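You operate a simulated robot arm through the tools that you are given. There is no shell and no other tool.

You run a simulated robot arm. Do the job below in one go: nothing can be reset, and whatever is moved stays where it is left.

## Task
Set the controls near the top of the steel bench. At the end: the right red ring is turned to loose; the left gold knob is turned to 4; the right gold knob is turned to 2; the left red ring is turned to loose; whatever was shut is shut again. Leave all else as you found it, and nothing knocked over.

The check looks at the end state, three seconds after you hand in, the way a careful person would. Anything else that was tipped, shoved, dropped, spilled or broken makes it a failure.

## Robot
A 7-joint arm with a two-finger parallel gripper, fixed in place. Base frame: the origin is at the foot of the arm, x ahead of it, y to its left, z up; the work surface is at about z = 3. Lengths are in mm, angles in rad, forces in N, time in s.
With the tool pointing down near the work surface it reaches from about 220 to 580 mm from the base axis. Its first joint turns from -1.152 to 1.152 rad. Payload 2.5 kg.
The tool frame sits at the grasp point between the pads (the TCP): z along the fingers, y along the line on which they close. The tips reach 23 mm beyond it. Largest opening 94 mm; finger width 38, thickness 10; the body of the gripper, 54 by 96 mm, starts 39 mm behind the TCP.
Orientation is that of the tool frame in the base frame, as [roll, pitch, yaw] about the fixed x, y, z axes, in that order (R = Rz(yaw) Ry(pitch) Rx(roll)). With the fingers straight down and closing along the base's y, the tool's x points along the base's -x, its y along +y and its z along -z.

## Interface
- The arm moves only by the tool jog_arm. Its argument "motion" is a list of rows, each a list of 7 numbers: the turn, a rotation vector about the tool's x, y, z in degrees, then the shift along the tool's x, y, z in mm, then the gripper command, from -1 (fully open) to 1 (shut), values between in proportion. In form: [[ax, ay, az, tx, ty, tz, gripper], ...]. A call has 1 to 20 rows; each row shifts and turns the commanded pose from where the row before left it, along the tool's axes as they then stand. Each row takes 0.2 s and may step no farther than 50 mm and 0.15 rad from the row before; otherwise, or with a gripper value out of range, the whole call is refused. Where a pose cannot be reached the arm comes as near as it can. A force on the tool above 40 N (or 10 N above the force at the start of the call, whichever is more), or a blocked arm, ends the call early, and 0.2 s more pass. Each finger travels about 108 mm/s and halts on what it meets, pressing with about 30 N; the grip force reading is that of the motor and also rises with nothing between the fingers. The clock runs only during rows and for 0.2 s after the last one: add rows that do not move to give the fingers time. It gives the time, the measured TCP pose, the force on the tool (base axes), the opening and the grip force at its end, in the units of the frame above (readings bear some noise), with the torque about the TCP (base axes, N m) and any sound that the robot's microphone picked up.
- Cameras (640 x 400 px; columns grow to the right, rows downward): "scene" is fixed at [120.8, -406.7, 545.4]; the picture's right is [0.82, -0.57, 0.00], its down [-0.32, -0.47, -0.82] and it looks along [0.47, 0.68, -0.57] (base axes); focal length 226 px, centre (320, 200). "wrist" rides on the gripper at [86, 16, -74] in the tool frame; the picture's right is [-0.18, 0.98, 0.00], its down [-0.58, -0.11, -0.81] and it looks along [-0.79, -0.15, 0.59] (tool axes); focal length 243 px, centre (320, 200). There is no depth. A picture from a camera that has moved, and an enlarged one, comes with that camera's place and axes in the base frame and with its lens.
- camera(camera): a new picture of that camera. It takes no simulated time.
- inspect(camera, box): a new picture of the part [left, top, right, bottom] of that camera's present view, enlarged. It takes no simulated time.
- job_done(): hands the job in; it is judged then, once.

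Nothing tells you positions but the pictures and the camera data. Unless the task says otherwise, let go and move clear before handing in.

The tools are called after "Emit:" by a JSON object that holds its "op" and its "data". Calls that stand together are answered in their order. jog_arm: Moves the arm, as the interface text tells. Its arguments: {"type":"object","properties":{"motion":{"type":"array","items":{"type":"array","items":{"type":"number"}}}},"required":["motion"]} The other tools are called the same way: camera (camera) takes a picture; inspect (camera, box) takes an enlarged picture of a part of a camera's view; job_done () hands the job in.

At the start:

```text
time: 0.0
tcp_pos: [421.4, -85.5, 415.6]
tool_rot: [3.14, -0.001, 3.14]
force: [0.5, 0.8, -0.1]
moment: [-0.02, 0.0, 0.03]
opening: 94.1
finger_force: 0.1
```

scene: 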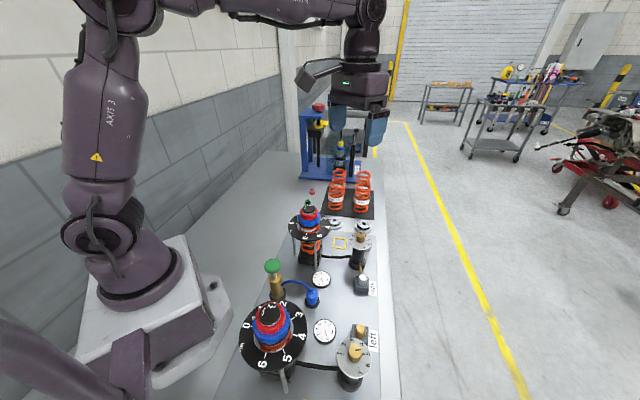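
wrist: 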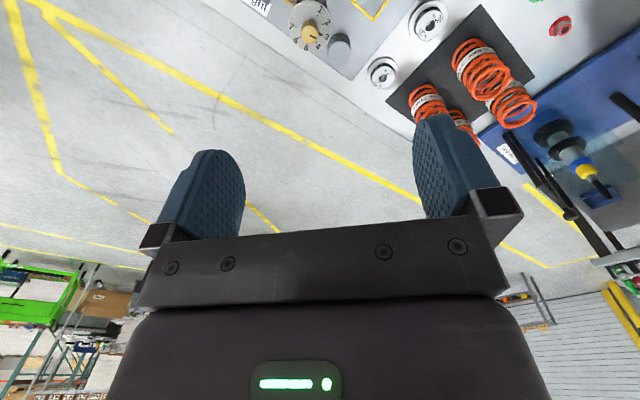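

I see a bench with two round dials with red/blue parts, gold knobs on grey posts, gauges and springs. I'll look closer before moving anything.

Emit:
{"op": "inspect", "data": {"camera": "scene", "box": [220, 280, 400, 400]}}

Emit:
{"op": "inspect", "data": {"camera": "scene", "box": [260, 180, 400, 290]}}

Emit:
{"op": "inspect", "data": {"camera": "scene", "box": [280, 90, 400, 220]}}

Emit:
{"op": "inspect", "data": {"camera": "wrist", "box": [220, 0, 640, 220]}}

```text
3.33 times, centred on (310, 340) of scene
camera zoom: at [120.8, -406.7, 545.4], right [0.82, -0.57, 0.0], down [-0.32, -0.47, -0.82], along [0.47, 0.68, -0.57], focal length 752 px, centre (353, -267)
```

zoom: 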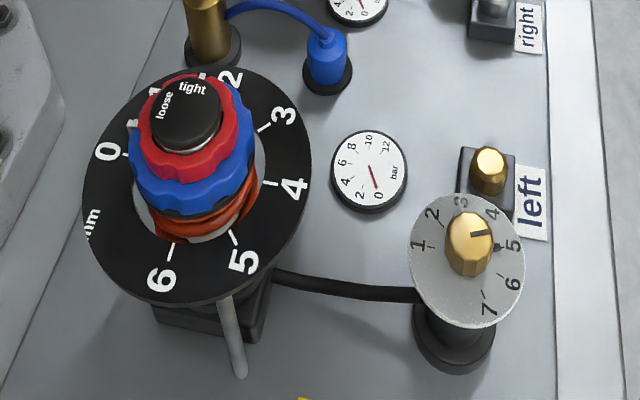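

```text
3.64 times, centred on (330, 235) of scene
camera zoom: at [120.8, -406.7, 545.4], right [0.82, -0.57, 0.0], down [-0.32, -0.47, -0.82], along [0.47, 0.68, -0.57], focal length 820 px, centre (284, 73)
```

zoom: 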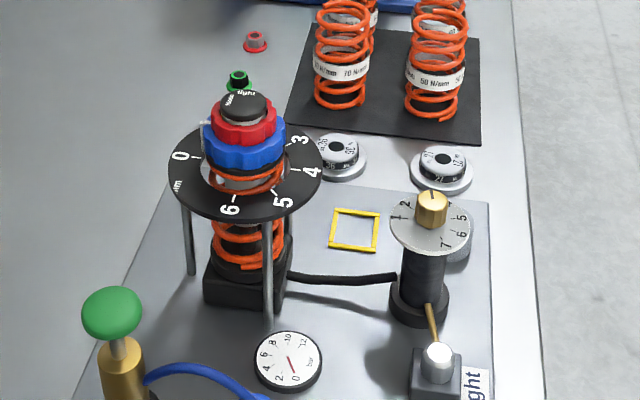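

```text
3.08 times, centred on (340, 155) of scene
camera zoom: at [120.8, -406.7, 545.4], right [0.82, -0.57, 0.0], down [-0.32, -0.47, -0.82], along [0.47, 0.68, -0.57], focal length 694 px, centre (258, 338)
```

zoom: 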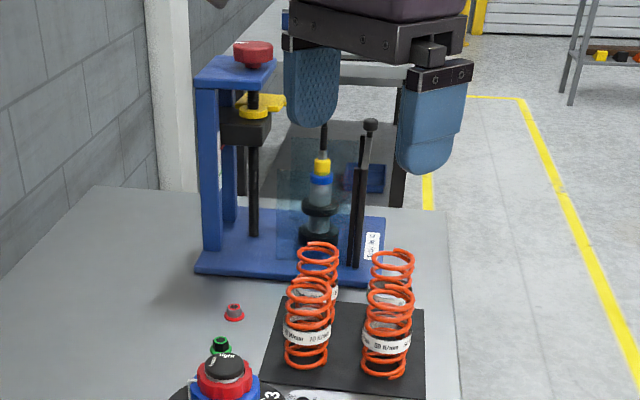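

```text
1.52 times, centred on (430, 110) of wrist
camera zoom: at [337.1, -69.4, 489.7], right [0.18, 0.98, 0.0], down [0.58, -0.11, 0.81], along [0.79, -0.15, -0.59], focal length 370 px, centre (152, 337)
```

zoom: 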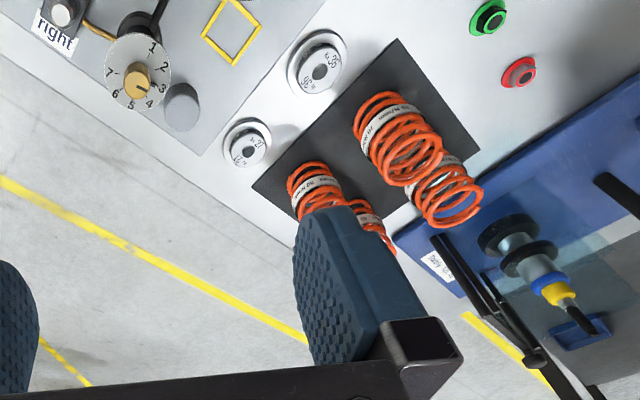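

Two coil-over units are on the bench, each with a dial disc, a red and a blue ring, and a remote gold knob on a post. I'll zoom in on each unit to read the markings.

Emit:
{"op": "inspect", "data": {"camera": "scene", "box": [230, 290, 320, 350]}}

Emit:
{"op": "inspect", "data": {"camera": "scene", "box": [325, 315, 400, 395]}}

Emit:
{"op": "inspect", "data": {"camera": "scene", "box": [280, 190, 340, 240]}}

Emit:
{"op": "inspect", "data": {"camera": "scene", "box": [335, 220, 395, 310]}}

Emit:
{"op": "inspect", "data": {"camera": "scene", "box": [255, 250, 340, 320]}}

```text
6.67 times, centred on (275, 320) of scene
camera zoom: at [120.8, -406.7, 545.4], right [0.82, -0.57, 0.0], down [-0.32, -0.47, -0.82], along [0.47, 0.68, -0.57], focal length 1503 px, centre (620, -600)
```

zoom: 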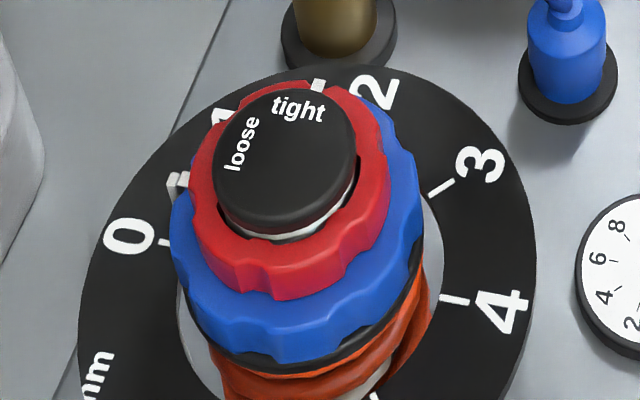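

```text
5.00 times, centred on (362, 355) of scene
camera zoom: at [120.8, -406.7, 545.4], right [0.82, -0.57, 0.0], down [-0.32, -0.47, -0.82], along [0.47, 0.68, -0.57], focal length 1127 px, centre (108, -575)
```

zoom: 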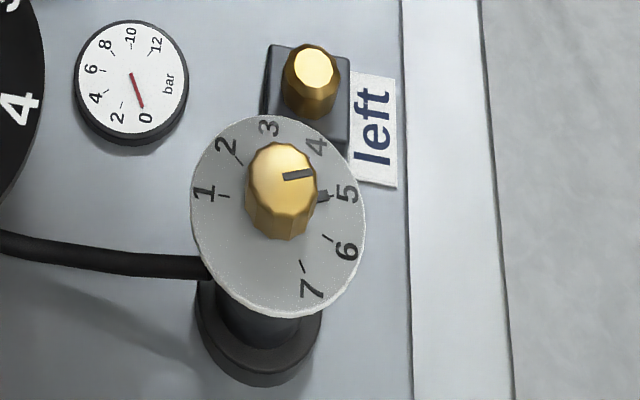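

```text
8.00 times, centred on (310, 215) of scene
camera zoom: at [120.8, -406.7, 545.4], right [0.82, -0.57, 0.0], down [-0.32, -0.47, -0.82], along [0.47, 0.68, -0.57], focal length 1804 px, centre (400, 80)
```

zoom: 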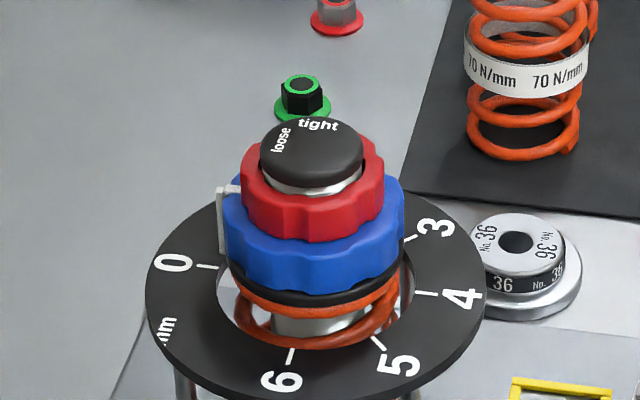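

```text
4.44 times, centred on (365, 265) of scene
camera zoom: at [120.8, -406.7, 545.4], right [0.82, -0.57, 0.0], down [-0.32, -0.47, -0.82], along [0.47, 0.68, -0.57], focal length 1002 px, centre (120, -89)
```

zoom: 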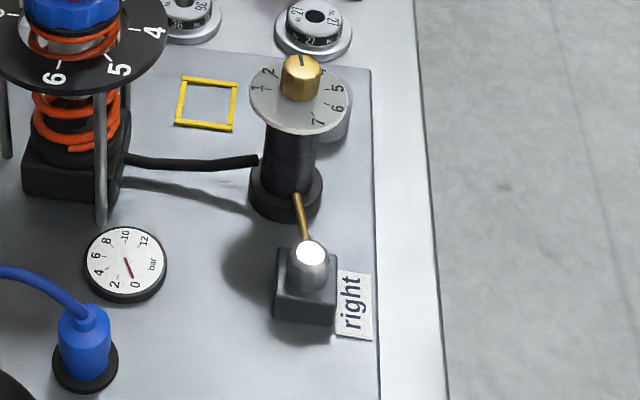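

```text
5.71 times, centred on (298, 285) of scene
camera zoom: at [120.8, -406.7, 545.4], right [0.82, -0.57, 0.0], down [-0.32, -0.47, -0.82], along [0.47, 0.68, -0.57], focal length 1288 px, centre (449, -286)
```

zoom: 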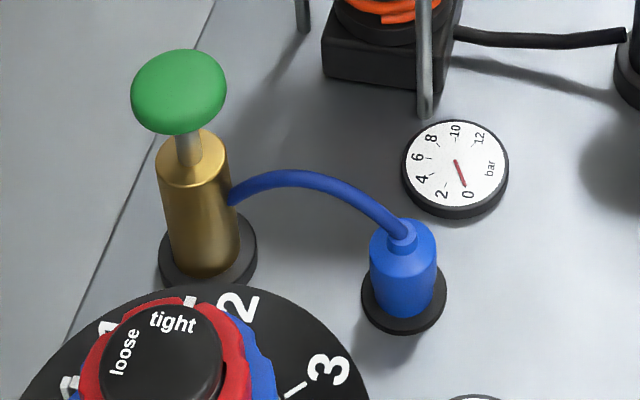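

Emit:
{"op": "inspect", "data": {"camera": "wrist", "box": [240, 0, 400, 100]}}

Emit:
{"op": "inspect", "data": {"camera": "wrist", "box": [440, 80, 640, 240]}}

Emit:
{"op": "inspect", "data": {"camera": "scene", "box": [335, 305, 380, 345]}}

Emit:
{"op": "inspect", "data": {"camera": "scene", "box": [345, 225, 380, 250]}}

```text
4.00 times, centred on (320, 50) of wrist
camera zoom: at [337.1, -69.4, 489.7], right [0.18, 0.98, 0.0], down [0.58, -0.11, 0.81], along [0.79, -0.15, -0.59], focal length 970 px, centre (320, 800)
```

zoom: 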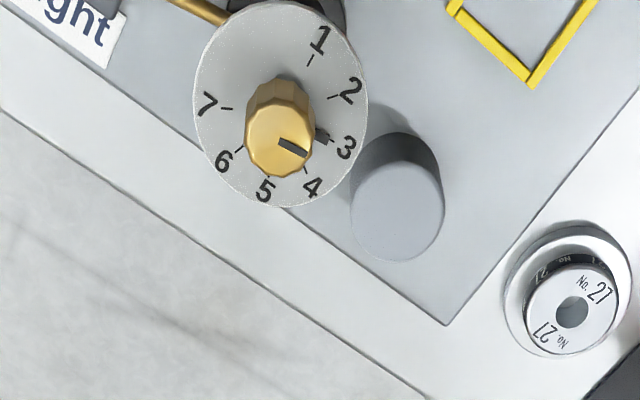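

```text
2.50 times, centred on (540, 160) of wrist
camera zoom: at [337.1, -69.4, 489.7], right [0.18, 0.98, 0.0], down [0.58, -0.11, 0.81], along [0.79, -0.15, -0.59], focal length 606 px, centre (-230, 300)
```

zoom: 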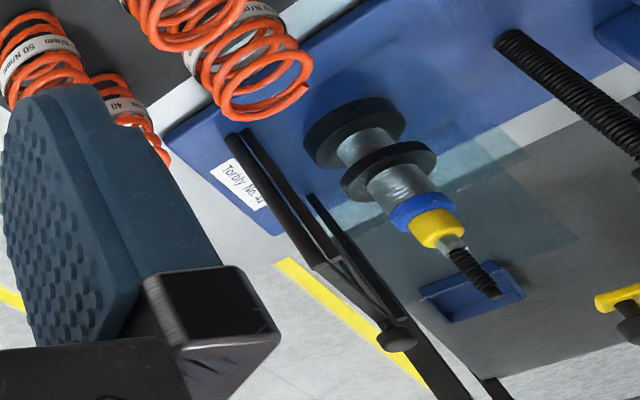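

```text
10.00 times, centred on (358, 325) of scene
camera zoom: at [120.8, -406.7, 545.4], right [0.82, -0.57, 0.0], down [-0.32, -0.47, -0.82], along [0.47, 0.68, -0.57], focal length 2255 px, centre (-55, -1050)
```

zoom: 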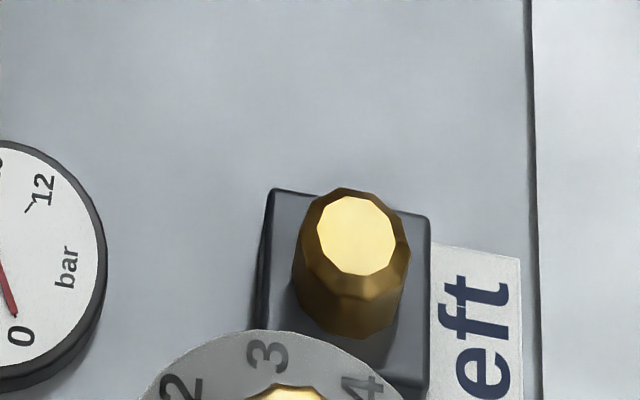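

```text
16.00 times, centred on (362, 238) of scene
camera zoom: at [120.8, -406.7, 545.4], right [0.82, -0.57, 0.0], down [-0.32, -0.47, -0.82], along [0.47, 0.68, -0.57], focal length 3608 px, centre (-360, -400)
```

zoom: 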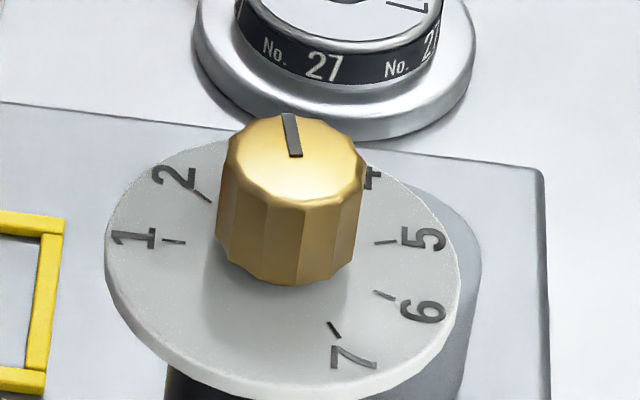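

The gold knobs carry a dark pointer: left looks to be at about 5, right at about 3. Next I'll move the arm high over the left unit so the wrist camera can look nearly straight down.

Emit:
{"op": "jog_arm", "data": {"motion": [[0, 0, 0, 17.6, -35, -3, -1], [0, 0, 0, 17.6, -35, -3, -1], [0, 0, 0, 17.6, -35, -3, -1], [0, 0, 0, 17.6, -35, -3, -1], [0, 0, 0, 17.6, -35, -3, -1], [0, 0, 0, 17.6, -35, -3, -1], [0, 0, 0, 0, 0, 0, -1]]}}

Emit:
{"op": "camera", "data": {"camera": "wrist"}}

Emit:
{"op": "camera", "data": {"camera": "scene"}}

```text
time: 1.6
tcp_pos: [316.3, -294.8, 431.7]
tool_rot: [3.141, 0.001, -3.14]
force: [0.5, 0.6, 0.5]
moment: [0.0, 0.02, -0.01]
opening: 93.8
finger_force: 0.1
```

```text
taken
camera wrist: at [231.0, -279.8, 505.9], right [0.18, 0.98, 0.0], down [0.58, -0.11, 0.81], along [0.79, -0.15, -0.59], focal length 243 px, centre (320, 200)
```

wrist: 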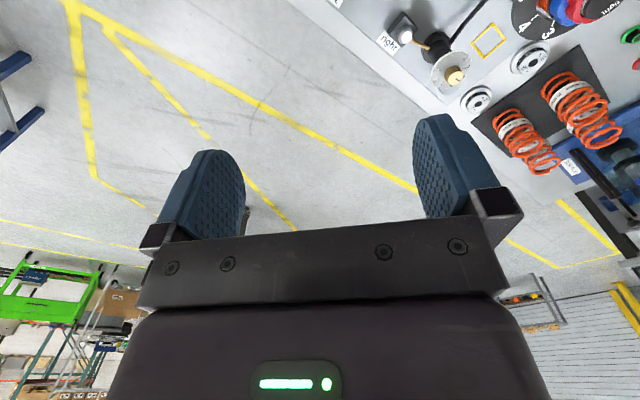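

```text
taken
```

scene: 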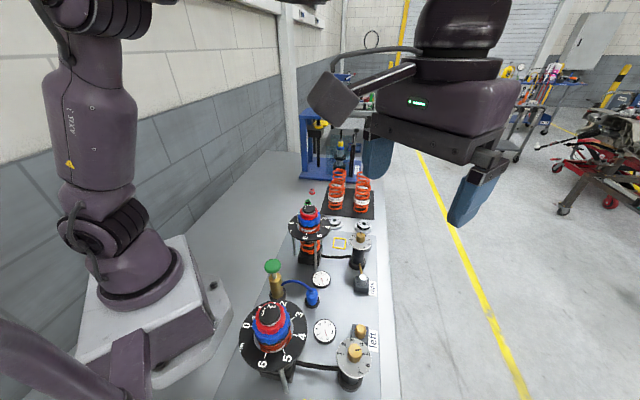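

Emit:
{"op": "inspect", "data": {"camera": "wrist", "box": [370, 0, 510, 110]}}

Emit:
{"op": "jog_arm", "data": {"motion": [[0, 8, 0, 20, 0, 0, -1], [0, 8, 0, 20, 0, 0, -1], [0, 8, 0, 20, 0, 0, -1], [0, 8, 0, 20, 0, 0, -1], [0, 0, 0, 0, 0, 0, -1]]}}

Emit:
{"op": "camera", "data": {"camera": "wrist"}}

```text
3.64 times, centred on (440, 55) of wrist
camera zoom: at [231.0, -279.8, 505.9], right [0.18, 0.98, 0.0], down [0.58, -0.11, 0.81], along [0.79, -0.15, -0.59], focal length 882 px, centre (-116, 727)
```

zoom: 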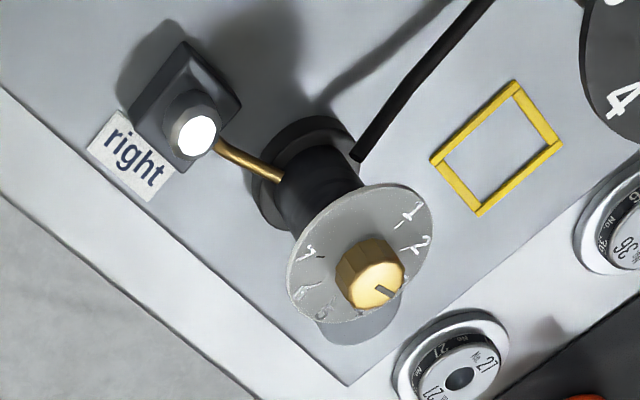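

```text
time: 2.8
tcp_pos: [239.9, -294.9, 449.4]
tool_rot: [3.14, -0.562, -3.14]
force: [0.2, -0.2, 0.9]
moment: [-0.01, -0.01, -0.03]
opening: 94.1
finger_force: 0.0
```

```text
taken
camera wrist: at [208.0, -278.1, 559.2], right [0.16, 0.98, -0.1], down [0.92, -0.11, 0.37], along [0.36, -0.15, -0.92], focal length 243 px, centre (320, 200)
```

wrist: 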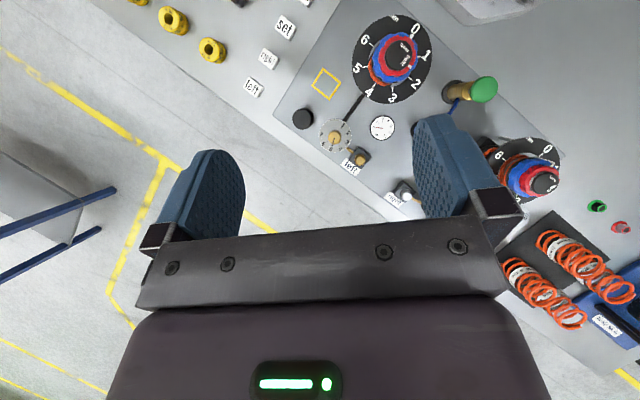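

The view now covers the left unit, plus signs and yellow items at the near end of the bench. Zooming in on those.

Emit:
{"op": "inspect", "data": {"camera": "wrist", "box": [130, 0, 330, 120]}}

Emit:
{"op": "inspect", "data": {"camera": "wrist", "box": [290, 90, 430, 200]}}

Emit:
{"op": "inspect", "data": {"camera": "wrist", "box": [340, 10, 440, 110]}}

Emit:
{"op": "inspect", "data": {"camera": "wrist", "box": [380, 100, 580, 220]}}

```text
3.20 times, centred on (230, 60) of wrist
camera zoom: at [208.0, -278.1, 559.2], right [0.16, 0.98, -0.1], down [0.92, -0.11, 0.37], along [0.36, -0.15, -0.92], focal length 776 px, centre (608, 648)
```

zoom: 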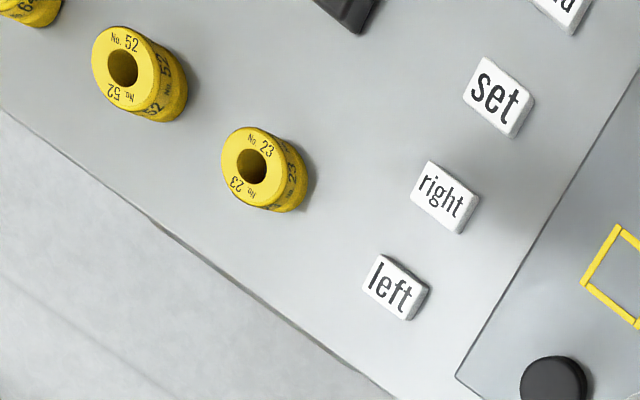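

```text
3.64 times, centred on (360, 145) of wrist
camera zoom: at [208.0, -278.1, 559.2], right [0.16, 0.98, -0.1], down [0.92, -0.11, 0.37], along [0.36, -0.15, -0.92], focal length 882 px, centre (174, 400)
```

zoom: 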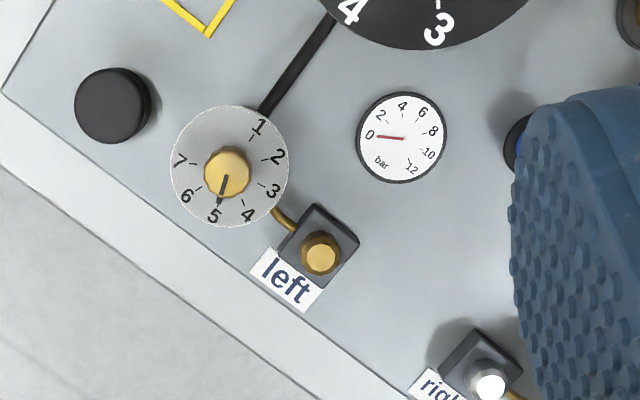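

```text
4.00 times, centred on (390, 60) of wrist
camera zoom: at [208.0, -278.1, 559.2], right [0.16, 0.98, -0.1], down [0.92, -0.11, 0.37], along [0.36, -0.15, -0.92], focal length 970 px, centre (40, 760)
```

zoom: 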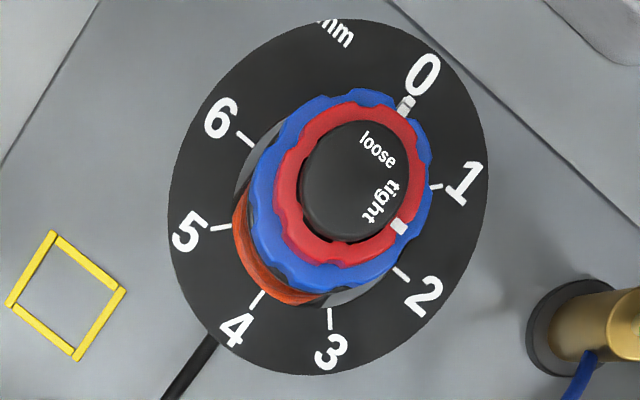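

```text
3.20 times, centred on (480, 160) of wrist
camera zoom: at [208.0, -278.1, 559.2], right [0.16, 0.98, -0.1], down [0.92, -0.11, 0.37], along [0.36, -0.15, -0.92], focal length 776 px, centre (-192, 328)
```

zoom: 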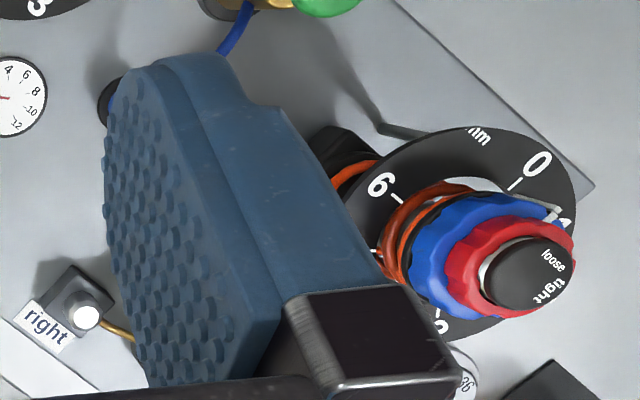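

Emit:
{"op": "inspect", "data": {"camera": "wrist", "box": [285, 100, 335, 140]}}

Emit:
{"op": "inspect", "data": {"camera": "wrist", "box": [320, 110, 380, 180]}}

Emit:
{"op": "inspect", "data": {"camera": "scene", "box": [325, 205, 385, 255]}}

Emit:
{"op": "inspect", "data": {"camera": "scene", "box": [340, 260, 390, 300]}}

Emit:
{"op": "inspect", "data": {"camera": "wrist", "box": [380, 30, 430, 80]}}

```text
10.00 times, centred on (310, 120) of wrist
camera zoom: at [208.0, -278.1, 559.2], right [0.16, 0.98, -0.1], down [0.92, -0.11, 0.37], along [0.36, -0.15, -0.92], focal length 2426 px, centre (420, 1000)
```

zoom: 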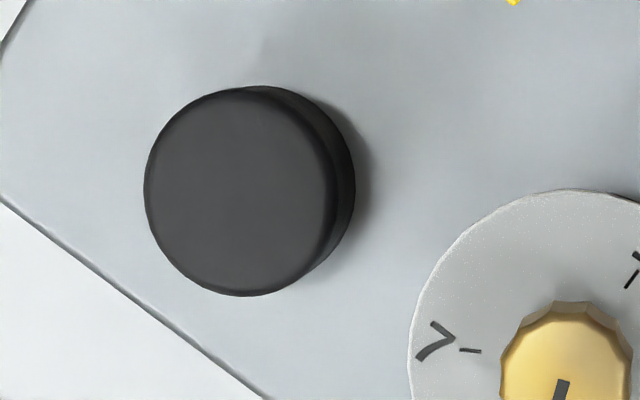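

```text
5.71 times, centred on (350, 145) of wrist
camera zoom: at [208.0, -278.1, 559.2], right [0.16, 0.98, -0.1], down [0.92, -0.11, 0.37], along [0.36, -0.15, -0.92], focal length 1386 px, centre (149, 514)
```

zoom: 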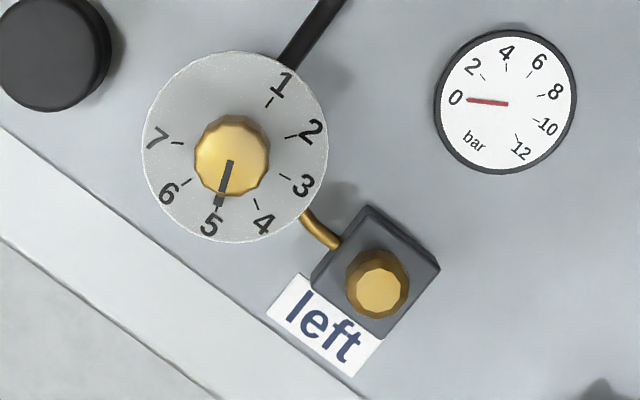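

```text
8.00 times, centred on (355, 230) of scene
camera zoom: at [120.8, -406.7, 545.4], right [0.82, -0.57, 0.0], down [-0.32, -0.47, -0.82], along [0.47, 0.68, -0.57], focal length 1804 px, centre (40, -40)
```

zoom: 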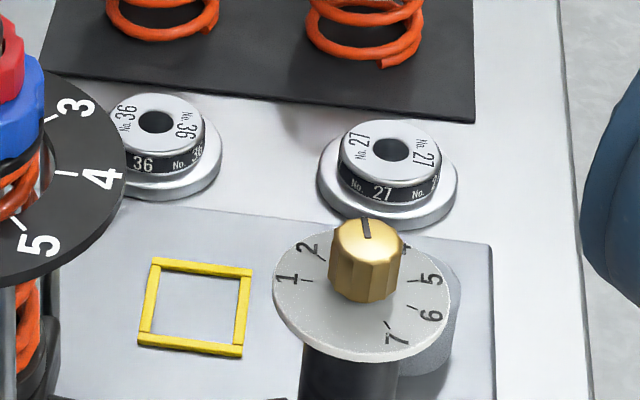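

```text
10.00 times, centred on (365, 280) of scene
camera zoom: at [120.8, -406.7, 545.4], right [0.82, -0.57, 0.0], down [-0.32, -0.47, -0.82], along [0.47, 0.68, -0.57], focal length 2255 px, centre (-130, -600)
```

zoom: 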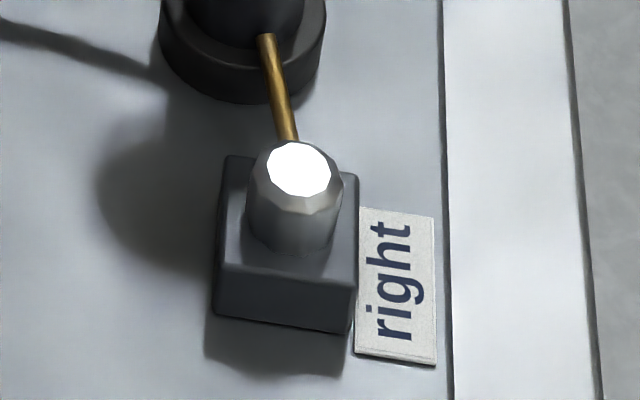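

```text
8.00 times, centred on (405, 55) of wrist
camera zoom: at [208.0, -278.1, 559.2], right [0.16, 0.98, -0.1], down [0.92, -0.11, 0.37], along [0.36, -0.15, -0.92], focal length 1941 px, centre (-360, 1360)
```

zoom: 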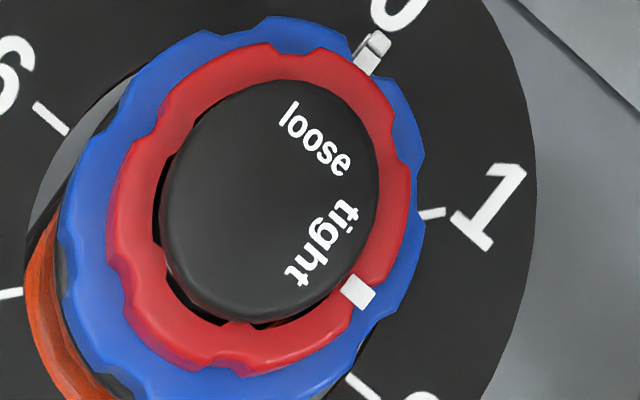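

Triangulating both cameras puts the left gold knob at about (259, -304) with its top near z = 139, pointing to 5. The left coil-over axis is at about (163, -208), cap top near z = 204, with the red ring's white mark at "tight". I'll level the tool and hover above the left gold knob.

Emit:
{"op": "jog_arm", "data": {"motion": [[0, -8, 0, 0, 0, 0, -1], [0, -8, 0, 0, 0, 0, -1], [0, -8, 0, 0, 0, 0, -1], [0, -8, 0, 0, 0, 0, -1], [0, 0, 0, -19, -9, 0, -1], [0, 0, 0, 0, 0, 45, -1], [0, 0, 0, 0, 0, 45, -1], [0, 0, 0, 0, 0, 45, -1], [0, 0, 0, 0, 0, 45, -1], [0, 0, 0, 0, 0, 0, -1]]}}

Emit:
{"op": "camera", "data": {"camera": "wrist"}}

Emit:
{"op": "camera", "data": {"camera": "scene"}}

```text
time: 5.0
tcp_pos: [259.9, -305.0, 269.0]
tool_rot: [3.141, 0.0, 3.14]
force: [0.0, 0.4, -1.1]
moment: [0.0, -0.02, 0.0]
opening: 93.6
finger_force: 0.0
```

```text
taken
camera wrist: at [174.2, -289.2, 344.0], right [0.18, 0.98, 0.0], down [0.58, -0.11, 0.81], along [0.79, -0.15, -0.59], focal length 243 px, centre (320, 200)
```

wrist: 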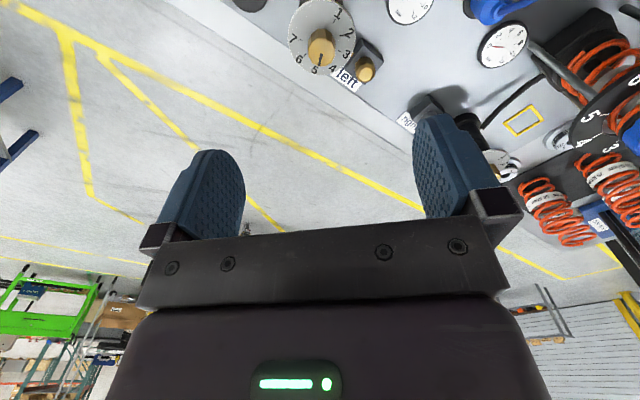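

```text
taken
```

scene: 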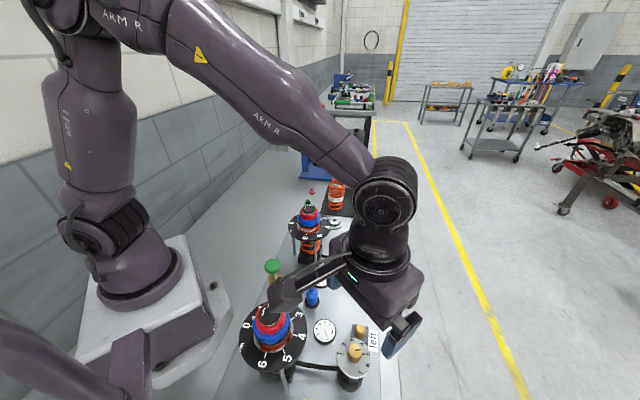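

Emit:
{"op": "inspect", "data": {"camera": "wrist", "box": [270, 0, 390, 100]}}

Emit:
{"op": "inspect", "data": {"camera": "scene", "box": [300, 280, 430, 390]}}

```text
4.00 times, centred on (330, 50) of wrist
camera zoom: at [174.2, -289.2, 344.0], right [0.18, 0.98, 0.0], down [0.58, -0.11, 0.81], along [0.79, -0.15, -0.59], focal length 970 px, centre (280, 800)
```

zoom: 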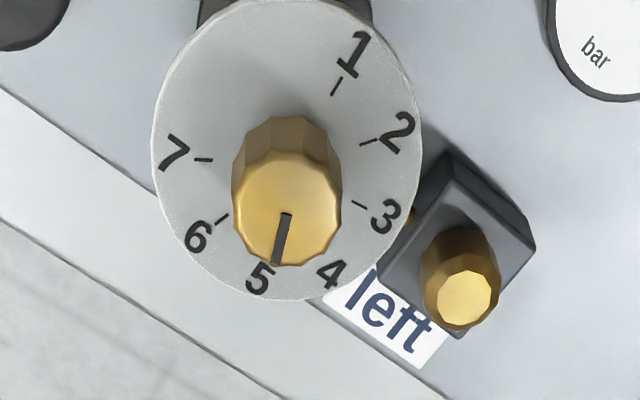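

```text
3.64 times, centred on (365, 335) of scene
camera zoom: at [120.8, -406.7, 545.4], right [0.82, -0.57, 0.0], down [-0.32, -0.47, -0.82], along [0.47, 0.68, -0.57], focal length 820 px, centre (156, -291)
```

zoom: 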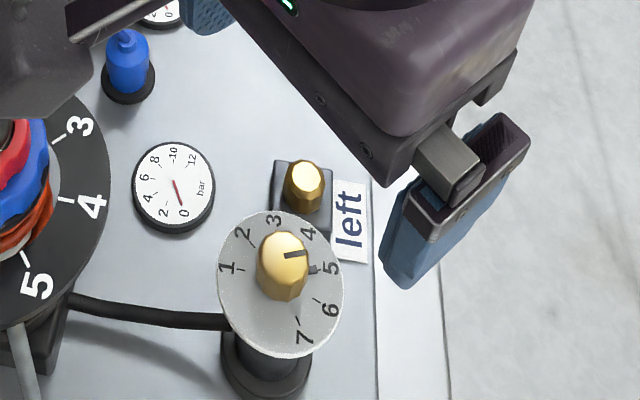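

The TCP is within about 1.5 mm of the knob axis. Knob top is at z ≈ 135 and its disc at z ≈ 107. I'll nudge and descend partway to check the alignment.

Emit:
{"op": "jog_arm", "data": {"motion": [[0, 0, 0, 1.4, 1, 40, -1], [0, 0, 0, 0, 0, 40, -1], [0, 0, 0, 0, 0, 0, -1]]}}

Emit:
{"op": "inspect", "data": {"camera": "wrist", "box": [220, 20, 420, 200]}}

Emit:
{"op": "inspect", "data": {"camera": "scene", "box": [280, 280, 430, 390]}}

```text
time: 5.8
tcp_pos: [255.9, -303.6, 187.9]
tool_rot: [3.141, 0.0, -3.141]
force: [-0.5, 0.2, 0.5]
moment: [0.04, 0.0, -0.01]
opening: 93.6
finger_force: 0.1
```

```text
2.22 times, centred on (320, 110) of wrist
camera zoom: at [171.3, -287.8, 262.5], right [0.18, 0.98, 0.0], down [0.58, -0.11, 0.81], along [0.79, -0.15, -0.59], focal length 539 px, centre (320, 400)
```

zoom: 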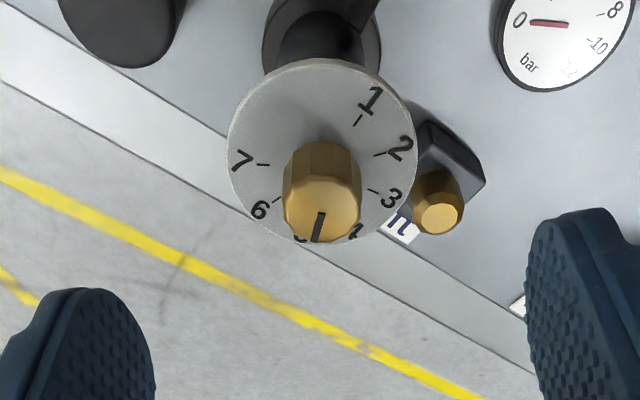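

```text
3.64 times, centred on (355, 335) of scene
camera zoom: at [120.8, -406.7, 545.4], right [0.82, -0.57, 0.0], down [-0.32, -0.47, -0.82], along [0.47, 0.68, -0.57], focal length 820 px, centre (193, -291)
```

zoom: 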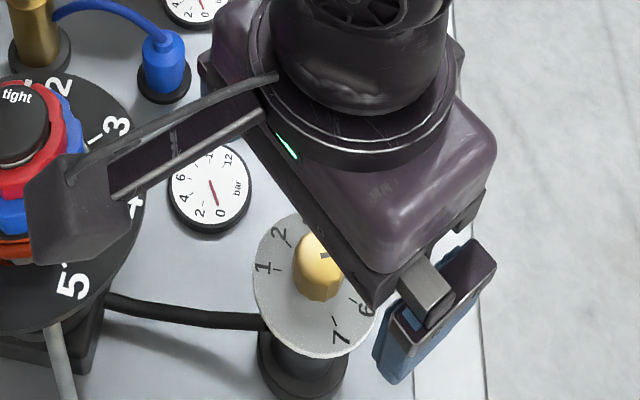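

Emit:
{"op": "jog_arm", "data": {"motion": [[0, 0, 0, 0, 0, 24, -1], [0, 0, 0, 0, 0, 24, -1], [0, 0, 0, 0, 0, 0, -1]]}}

Emit:
{"op": "camera", "data": {"camera": "wrist"}}

Emit:
{"op": "inspect", "data": {"camera": "scene", "box": [280, 290, 430, 400]}}

```text
time: 6.6
tcp_pos: [257.5, -304.7, 141.7]
tool_rot: [-3.141, 0.0, -3.141]
force: [0.5, -0.5, -0.3]
moment: [0.01, 0.01, -0.02]
opening: 94.2
finger_force: 0.0
```

```text
taken
camera wrist: at [171.9, -287.9, 215.5], right [0.18, 0.98, 0.0], down [0.58, -0.11, 0.81], along [0.79, -0.15, -0.59], focal length 243 px, centre (320, 200)
```

wrist: 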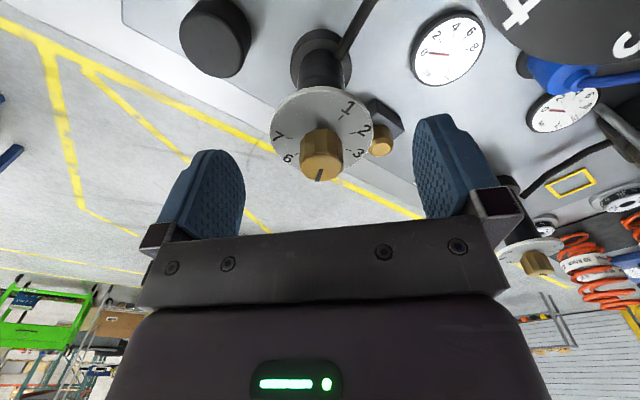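

```text
3.64 times, centred on (355, 345) of scene
camera zoom: at [120.8, -406.7, 545.4], right [0.82, -0.57, 0.0], down [-0.32, -0.47, -0.82], along [0.47, 0.68, -0.57], focal length 820 px, centre (193, -327)
```

zoom: 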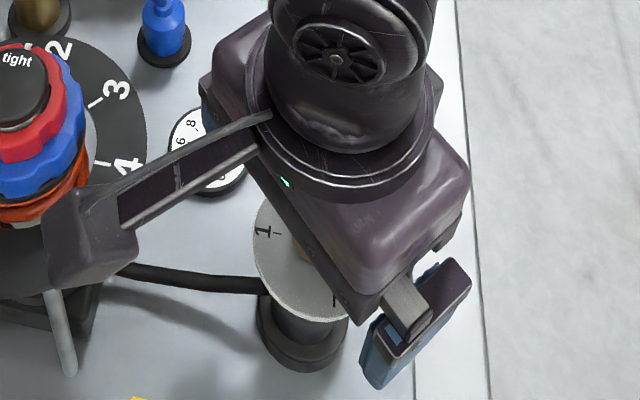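

Emit:
{"op": "jog_arm", "data": {"motion": [[0, 0, 0, 0, 0, 0, 0.35], [0, 0, 0, 0, 0, 0, 0.35], [0, 0, 0, 0, 0, 0, 0.5], [0, 0, 0, 0, 0, 0, 0.65], [0, 0, 0, 0, 0, 0, 0.8], [0, 0, 0, 0, 0, 0, 0.8]]}}

Emit:
{"op": "camera", "data": {"camera": "wrist"}}

```text
time: 8.0
tcp_pos: [256.8, -304.0, 141.1]
tool_rot: [-3.14, 0.0, 3.141]
force: [1.0, -5.7, -3.4]
moment: [0.12, -0.01, -0.02]
opening: 23.9
finger_force: 45.1
```

```text
taken
camera wrist: at [171.9, -288.1, 215.7], right [0.18, 0.98, 0.0], down [0.58, -0.11, 0.81], along [0.79, -0.15, -0.59], focal length 243 px, centre (320, 200)
```

wrist: 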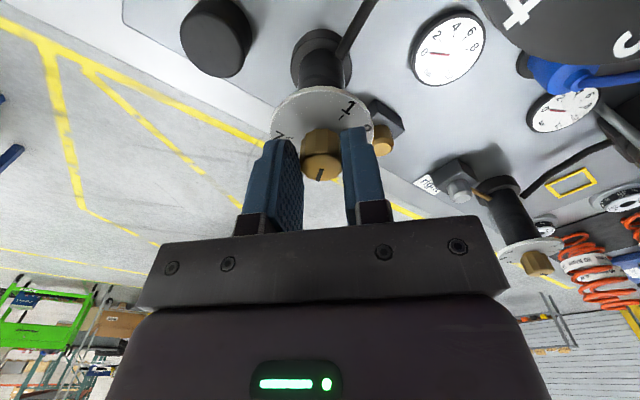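

The knob is gripped at 24 mm. The dial ticks fit a spacing of 40° per number, so 5→4 is +40° about the base z. I'll try a small first turn and check it follows.

Emit:
{"op": "jog_arm", "data": {"motion": [[0, 0, -5, 0, 0, 0, 0.8], [0, 0, -5, 0, 0, 0, 0.8]]}}

Emit:
{"op": "inspect", "data": {"camera": "wrist", "box": [250, 60, 400, 200]}}

```text
time: 8.6
tcp_pos: [257.3, -304.7, 141.7]
tool_rot: [-3.136, 0.0, -2.966]
force: [3.8, -19.0, -12.5]
moment: [-0.03, 0.02, -0.09]
opening: 23.7
finger_force: 45.7
```

```text
2.86 times, centred on (325, 130) of wrist
camera zoom: at [170.4, -303.8, 215.6], right [0.01, 1.0, 0.0], down [0.59, 0.0, 0.81], along [0.81, -0.01, -0.59], focal length 693 px, centre (306, 400)
```

zoom: 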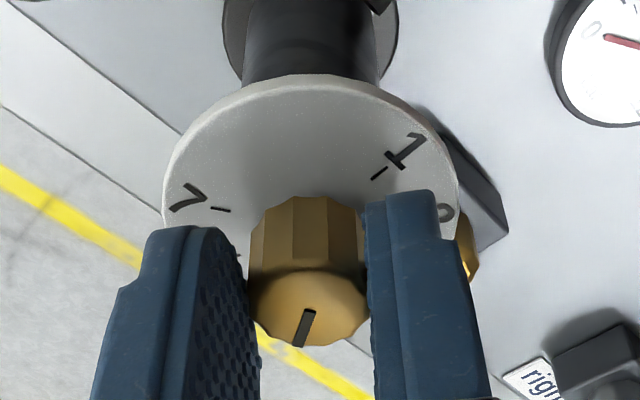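

The knob turned with the gripper, but there is a 19 N side load, so its axis sits about 3 mm further out in x than the TCP. I'll release slightly, recentre, grip again and look.

Emit:
{"op": "jog_arm", "data": {"motion": [[0, 0, 0, 0, 0, 0, 0.15], [0, 0, 0, 0, 0, 0, 0.15], [0, 0, 0, -2.9, -1.0, 2, 0.15], [0, 0, 0, 0, 0, 0, 0.15]]}}

Emit:
{"op": "inspect", "data": {"camera": "wrist", "box": [250, 60, 400, 200]}}

```text
time: 9.6
tcp_pos: [260.3, -303.8, 138.4]
tool_rot: [-3.141, 0.002, -2.966]
force: [0.0, -0.4, -0.4]
moment: [-0.02, 0.02, -0.01]
opening: 40.0
finger_force: 0.1
```

```text
2.86 times, centred on (325, 130) of wrist
camera zoom: at [174.1, -303.2, 213.5], right [0.01, 1.0, 0.0], down [0.59, -0.01, 0.81], along [0.81, -0.01, -0.59], focal length 693 px, centre (306, 400)
```

zoom: 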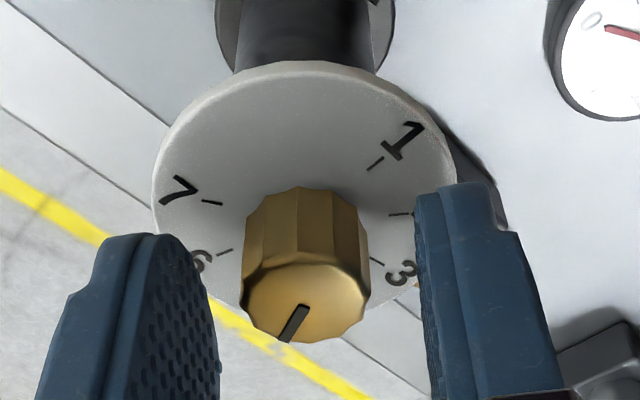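

On release the knob sprang back to 5, so it has detents. I'll grip again now that I'm centred and turn it the full +40°.

Emit:
{"op": "jog_arm", "data": {"motion": [[0, 0, 0, 0, 0, 0, 0.5], [0, 0, 0, 0, 0, 0, 0.65], [0, 0, 0, 0, 0, 0, 0.8], [0, 0, 0, 0, 0, 0, 0.8]]}}

Emit:
{"op": "inspect", "data": {"camera": "wrist", "box": [250, 60, 400, 200]}}

```text
time: 10.6
tcp_pos: [260.9, -303.3, 139.4]
tool_rot: [-3.141, 0.0, -2.966]
force: [1.1, -4.1, -4.2]
moment: [-0.08, 0.02, 0.0]
opening: 23.4
finger_force: 45.0
```

```text
2.86 times, centred on (325, 130) of wrist
camera zoom: at [174.0, -303.5, 213.5], right [0.01, 1.0, 0.0], down [0.59, -0.01, 0.81], along [0.81, -0.01, -0.59], focal length 693 px, centre (306, 400)
```

zoom: 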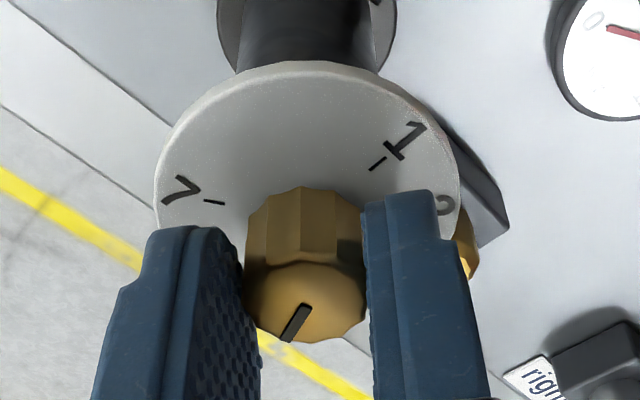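

Emit:
{"op": "jog_arm", "data": {"motion": [[0, 0, -5, 0, 0, 0, 0.8], [0, 0, -5, 0, 0, 0, 0.8], [0, 0, -5, 0, 0, 0, 0.8], [0, 0, -5, 0, 0, 0, 0.8]]}}

Emit:
{"op": "inspect", "data": {"camera": "wrist", "box": [250, 60, 400, 200]}}

```text
time: 11.6
tcp_pos: [261.4, -304.9, 137.6]
tool_rot: [-3.138, 0.004, -2.618]
force: [12.0, -18.9, -24.9]
moment: [0.05, -0.45, -0.03]
opening: 23.5
finger_force: 44.9
```

```text
2.86 times, centred on (325, 130) of wrist
camera zoom: at [178.9, -333.9, 213.4], right [-0.33, 0.94, 0.0], down [0.56, 0.2, 0.81], along [0.76, 0.27, -0.59], focal length 693 px, centre (306, 400)
```

zoom: 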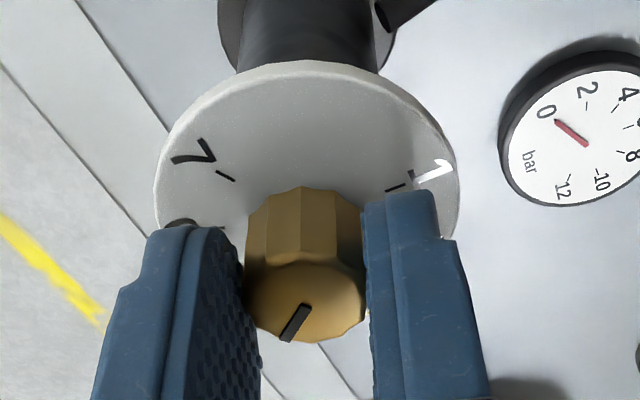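

The knob follows the gripper, but a 33 N load has built up along tool -y and downward. I'll shift the tool with that load to relieve it before turning further.

Emit:
{"op": "jog_arm", "data": {"motion": [[0, 0, 0, 0, -0.8, 0.6, 0.8], [0, 0, 0, 0, 0, 0, 0.8]]}}

```text
time: 12.2
tcp_pos: [261.4, -304.2, 138.2]
tool_rot: [-3.14, 0.001, -2.619]
force: [5.7, -10.8, -8.1]
moment: [-0.07, -0.51, -0.04]
opening: 23.1
finger_force: 44.8
```

Emit:
{"op": "jog_arm", "data": {"motion": [[0, 0, -5, 0, -0.5, 0.4, 0.8], [0, 0, -5, 0, -0.4, 0.3, 0.8]]}}

Emit:
{"op": "inspect", "data": {"camera": "wrist", "box": [250, 60, 400, 200]}}

```text
time: 12.8
tcp_pos: [260.9, -305.1, 138.9]
tool_rot: [3.14, -0.003, -2.442]
force: [-2.7, 4.5, 16.1]
moment: [-0.49, 0.38, 0.01]
opening: 23.3
finger_force: 45.3
```

```text
2.86 times, centred on (325, 130) of wrist
camera zoom: at [185.8, -348.6, 213.7], right [-0.49, 0.87, 0.0], down [0.52, 0.29, 0.81], along [0.7, 0.4, -0.59], focal length 693 px, centre (306, 400)
```

zoom: 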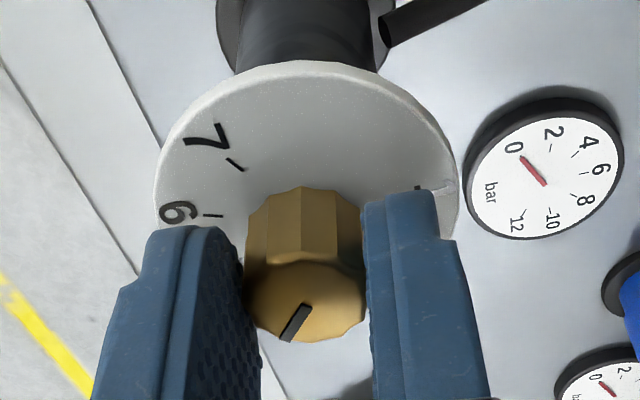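

Emit:
{"op": "jog_arm", "data": {"motion": [[0, 0, -5, 0, 0, -0.4, 0.8], [0, 0, -5, 0, 0, 0, 0.8]]}}

Emit:
{"op": "inspect", "data": {"camera": "wrist", "box": [250, 60, 400, 200]}}

```text
time: 13.4
tcp_pos: [260.0, -305.3, 138.8]
tool_rot: [-3.141, 0.0, -2.268]
force: [-6.4, 4.1, 22.0]
moment: [0.26, -0.04, 0.02]
opening: 23.5
finger_force: 44.7
```

```text
2.86 times, centred on (325, 130) of wrist
camera zoom: at [194.5, -361.2, 213.6], right [-0.64, 0.77, 0.0], down [0.46, 0.38, 0.81], along [0.62, 0.51, -0.59], focal length 693 px, centre (306, 400)
```

zoom: 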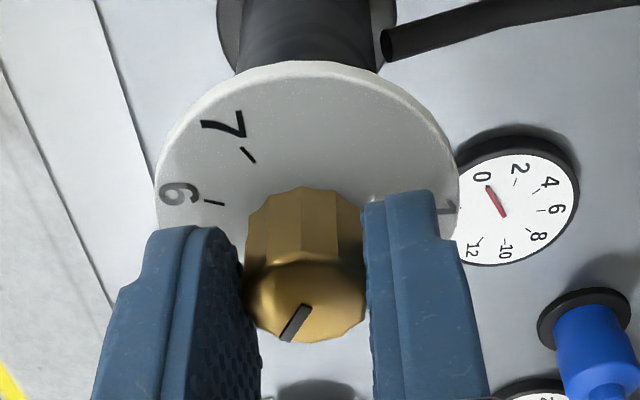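

The gripper has turned exactly 40°. I'll release and see where the pointer settles.

Emit:
{"op": "jog_arm", "data": {"motion": [[0, 0, 0, 0, 0, 0, 0.15], [0, 0, 0, 0, 0, 0, 0.0], [0, 0, 0, 0, 0, 0, 0.0]]}}

Emit:
{"op": "inspect", "data": {"camera": "wrist", "box": [250, 60, 400, 200]}}

Emit:
{"op": "inspect", "data": {"camera": "scene", "box": [320, 310, 400, 390]}}

```text
time: 14.2
tcp_pos: [261.7, -304.6, 138.6]
tool_rot: [3.14, 0.0, -2.272]
force: [-0.5, -0.5, 0.0]
moment: [0.0, -0.03, -0.01]
opening: 47.3
finger_force: 0.1
```

```text
2.86 times, centred on (325, 130) of wrist
camera zoom: at [194.6, -361.0, 213.0], right [-0.64, 0.77, 0.0], down [0.46, 0.38, 0.81], along [0.62, 0.51, -0.59], focal length 693 px, centre (306, 400)
```

zoom: 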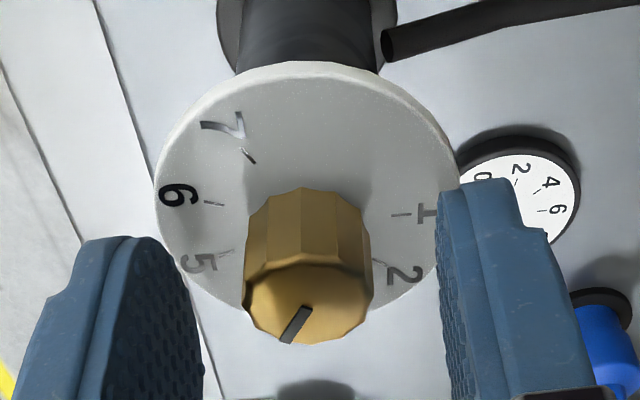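

```text
5.00 times, centred on (360, 350) of scene
camera zoom: at [120.8, -406.7, 545.4], right [0.82, -0.57, 0.0], down [-0.32, -0.47, -0.82], along [0.47, 0.68, -0.57], focal length 1127 px, centre (120, -550)
```

zoom: 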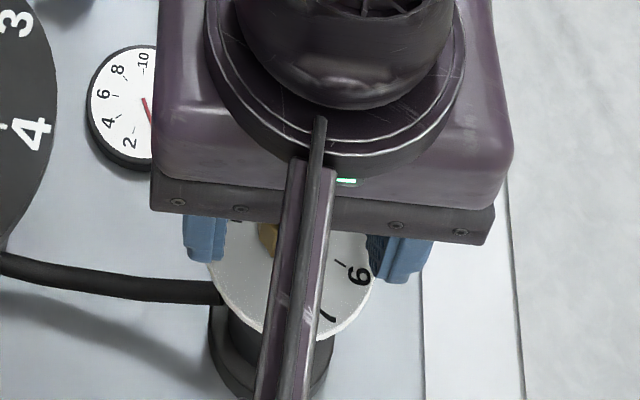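

Emit:
{"op": "jog_arm", "data": {"motion": [[0, 0, 0, 0, 0, -40, 0], [0, 0, 0, 0, 0, -40, 0], [0, 0, 0, 0, 0, -40, -1], [0, 0, 0, 0, 0, 0, -1]]}}

Emit:
{"op": "inspect", "data": {"camera": "wrist", "box": [270, 0, 390, 100]}}

Emit:
{"op": "inspect", "data": {"camera": "scene", "box": [320, 310, 400, 390]}}

```text
time: 15.2
tcp_pos: [260.0, -304.8, 258.3]
tool_rot: [-3.141, 0.001, -2.27]
force: [0.2, 0.6, 0.3]
moment: [0.0, -0.03, 0.03]
opening: 94.0
finger_force: 0.0
```

```text
4.00 times, centred on (330, 50) of wrist
camera zoom: at [193.5, -360.4, 333.6], right [-0.64, 0.77, 0.0], down [0.46, 0.38, 0.81], along [0.62, 0.51, -0.59], focal length 970 px, centre (280, 800)
```

zoom: 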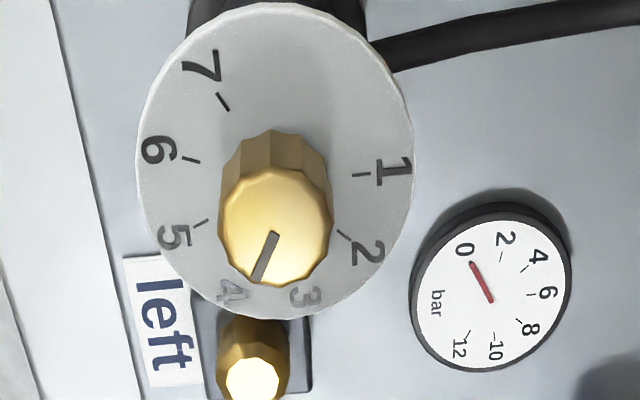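

```text
5.00 times, centred on (360, 350) of scene
camera zoom: at [120.8, -406.7, 545.4], right [0.82, -0.57, 0.0], down [-0.32, -0.47, -0.82], along [0.47, 0.68, -0.57], focal length 1127 px, centre (120, -550)
```

zoom: 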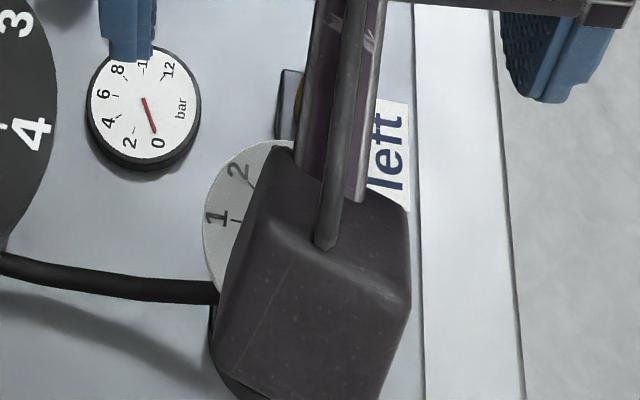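

The left knob's pointer is now on 4. Next is the left red ring: I'll raise, move over the left coil-over axis and turn the wrist back.

Emit:
{"op": "jog_arm", "data": {"motion": [[0, 0, 0, 0, 0, -36, -1], [0, 0, 0, 0, 0, -36, -1], [0, 0, 0, -3, 34.2, 0, -1], [0, 0, 0, -3, 34.2, 0, -1], [0, 0, 0, -3, 34.2, 0, -1], [0, 0, 0, -3, 34.2, 0, -1], [0, 0, 8, 0, 0, 0, -1], [0, 0, 8, 0, 0, 0, -1], [0, 0, 8, 0, 0, 0, -1], [0, 0, 8, 0, 0, 0, -1], [0, 0, 8, 0, 0, 0, -1], [0, 0, 8, 0, 0, 0, -1], [0, 0, 8, 0, 0, 0, -1], [0, 0, 8, 0, 0, 0, -1], [0, 0, 6, 0, 0, 0, -1], [0, 0, 0, 0, 0, 0, -1]]}}

Emit:
{"op": "camera", "data": {"camera": "wrist"}}

Emit:
{"op": "camera", "data": {"camera": "scene"}}

Emit:
{"op": "inspect", "data": {"camera": "scene", "box": [325, 315, 400, 395]}}

```text
time: 18.6
tcp_pos: [164.4, -208.4, 330.2]
tool_rot: [-3.141, 0.0, 2.79]
force: [0.4, -0.1, 0.1]
moment: [-0.03, 0.03, 0.02]
opening: 94.3
finger_force: 0.1
```

```text
taken
camera wrist: at [89.5, -163.6, 405.2], right [0.51, 0.86, 0.0], down [0.51, -0.3, 0.81], along [0.69, -0.41, -0.59], focal length 243 px, centre (320, 200)
```

wrist: 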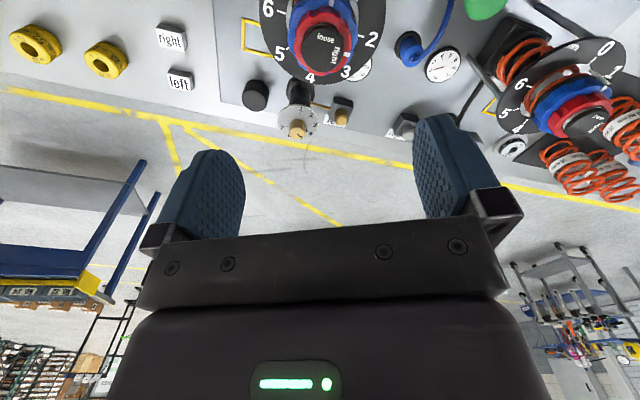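

```text
taken
```

scene: 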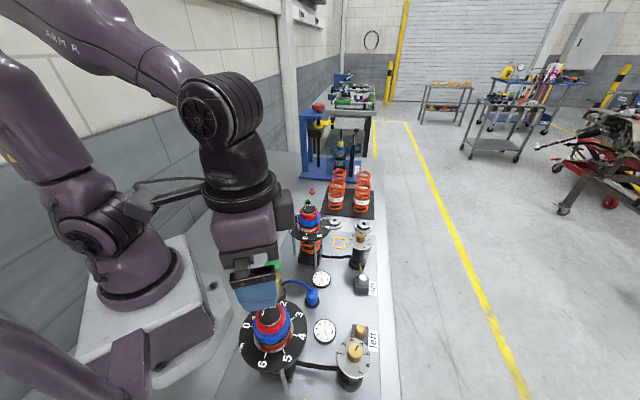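

```text
5.00 times, centred on (362, 355) of scene
camera zoom: at [120.8, -406.7, 545.4], right [0.82, -0.57, 0.0], down [-0.32, -0.47, -0.82], along [0.47, 0.68, -0.57], focal length 1127 px, centre (108, -575)
```

zoom: 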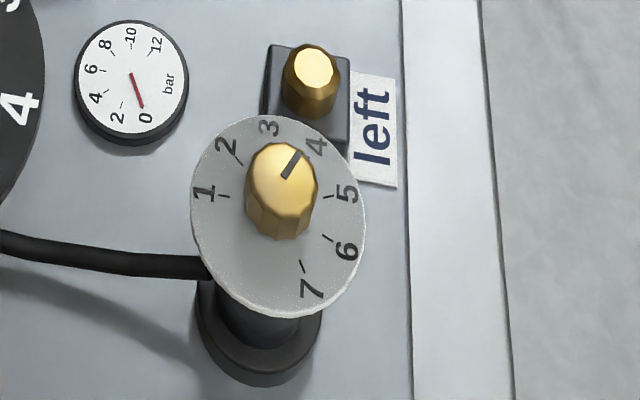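

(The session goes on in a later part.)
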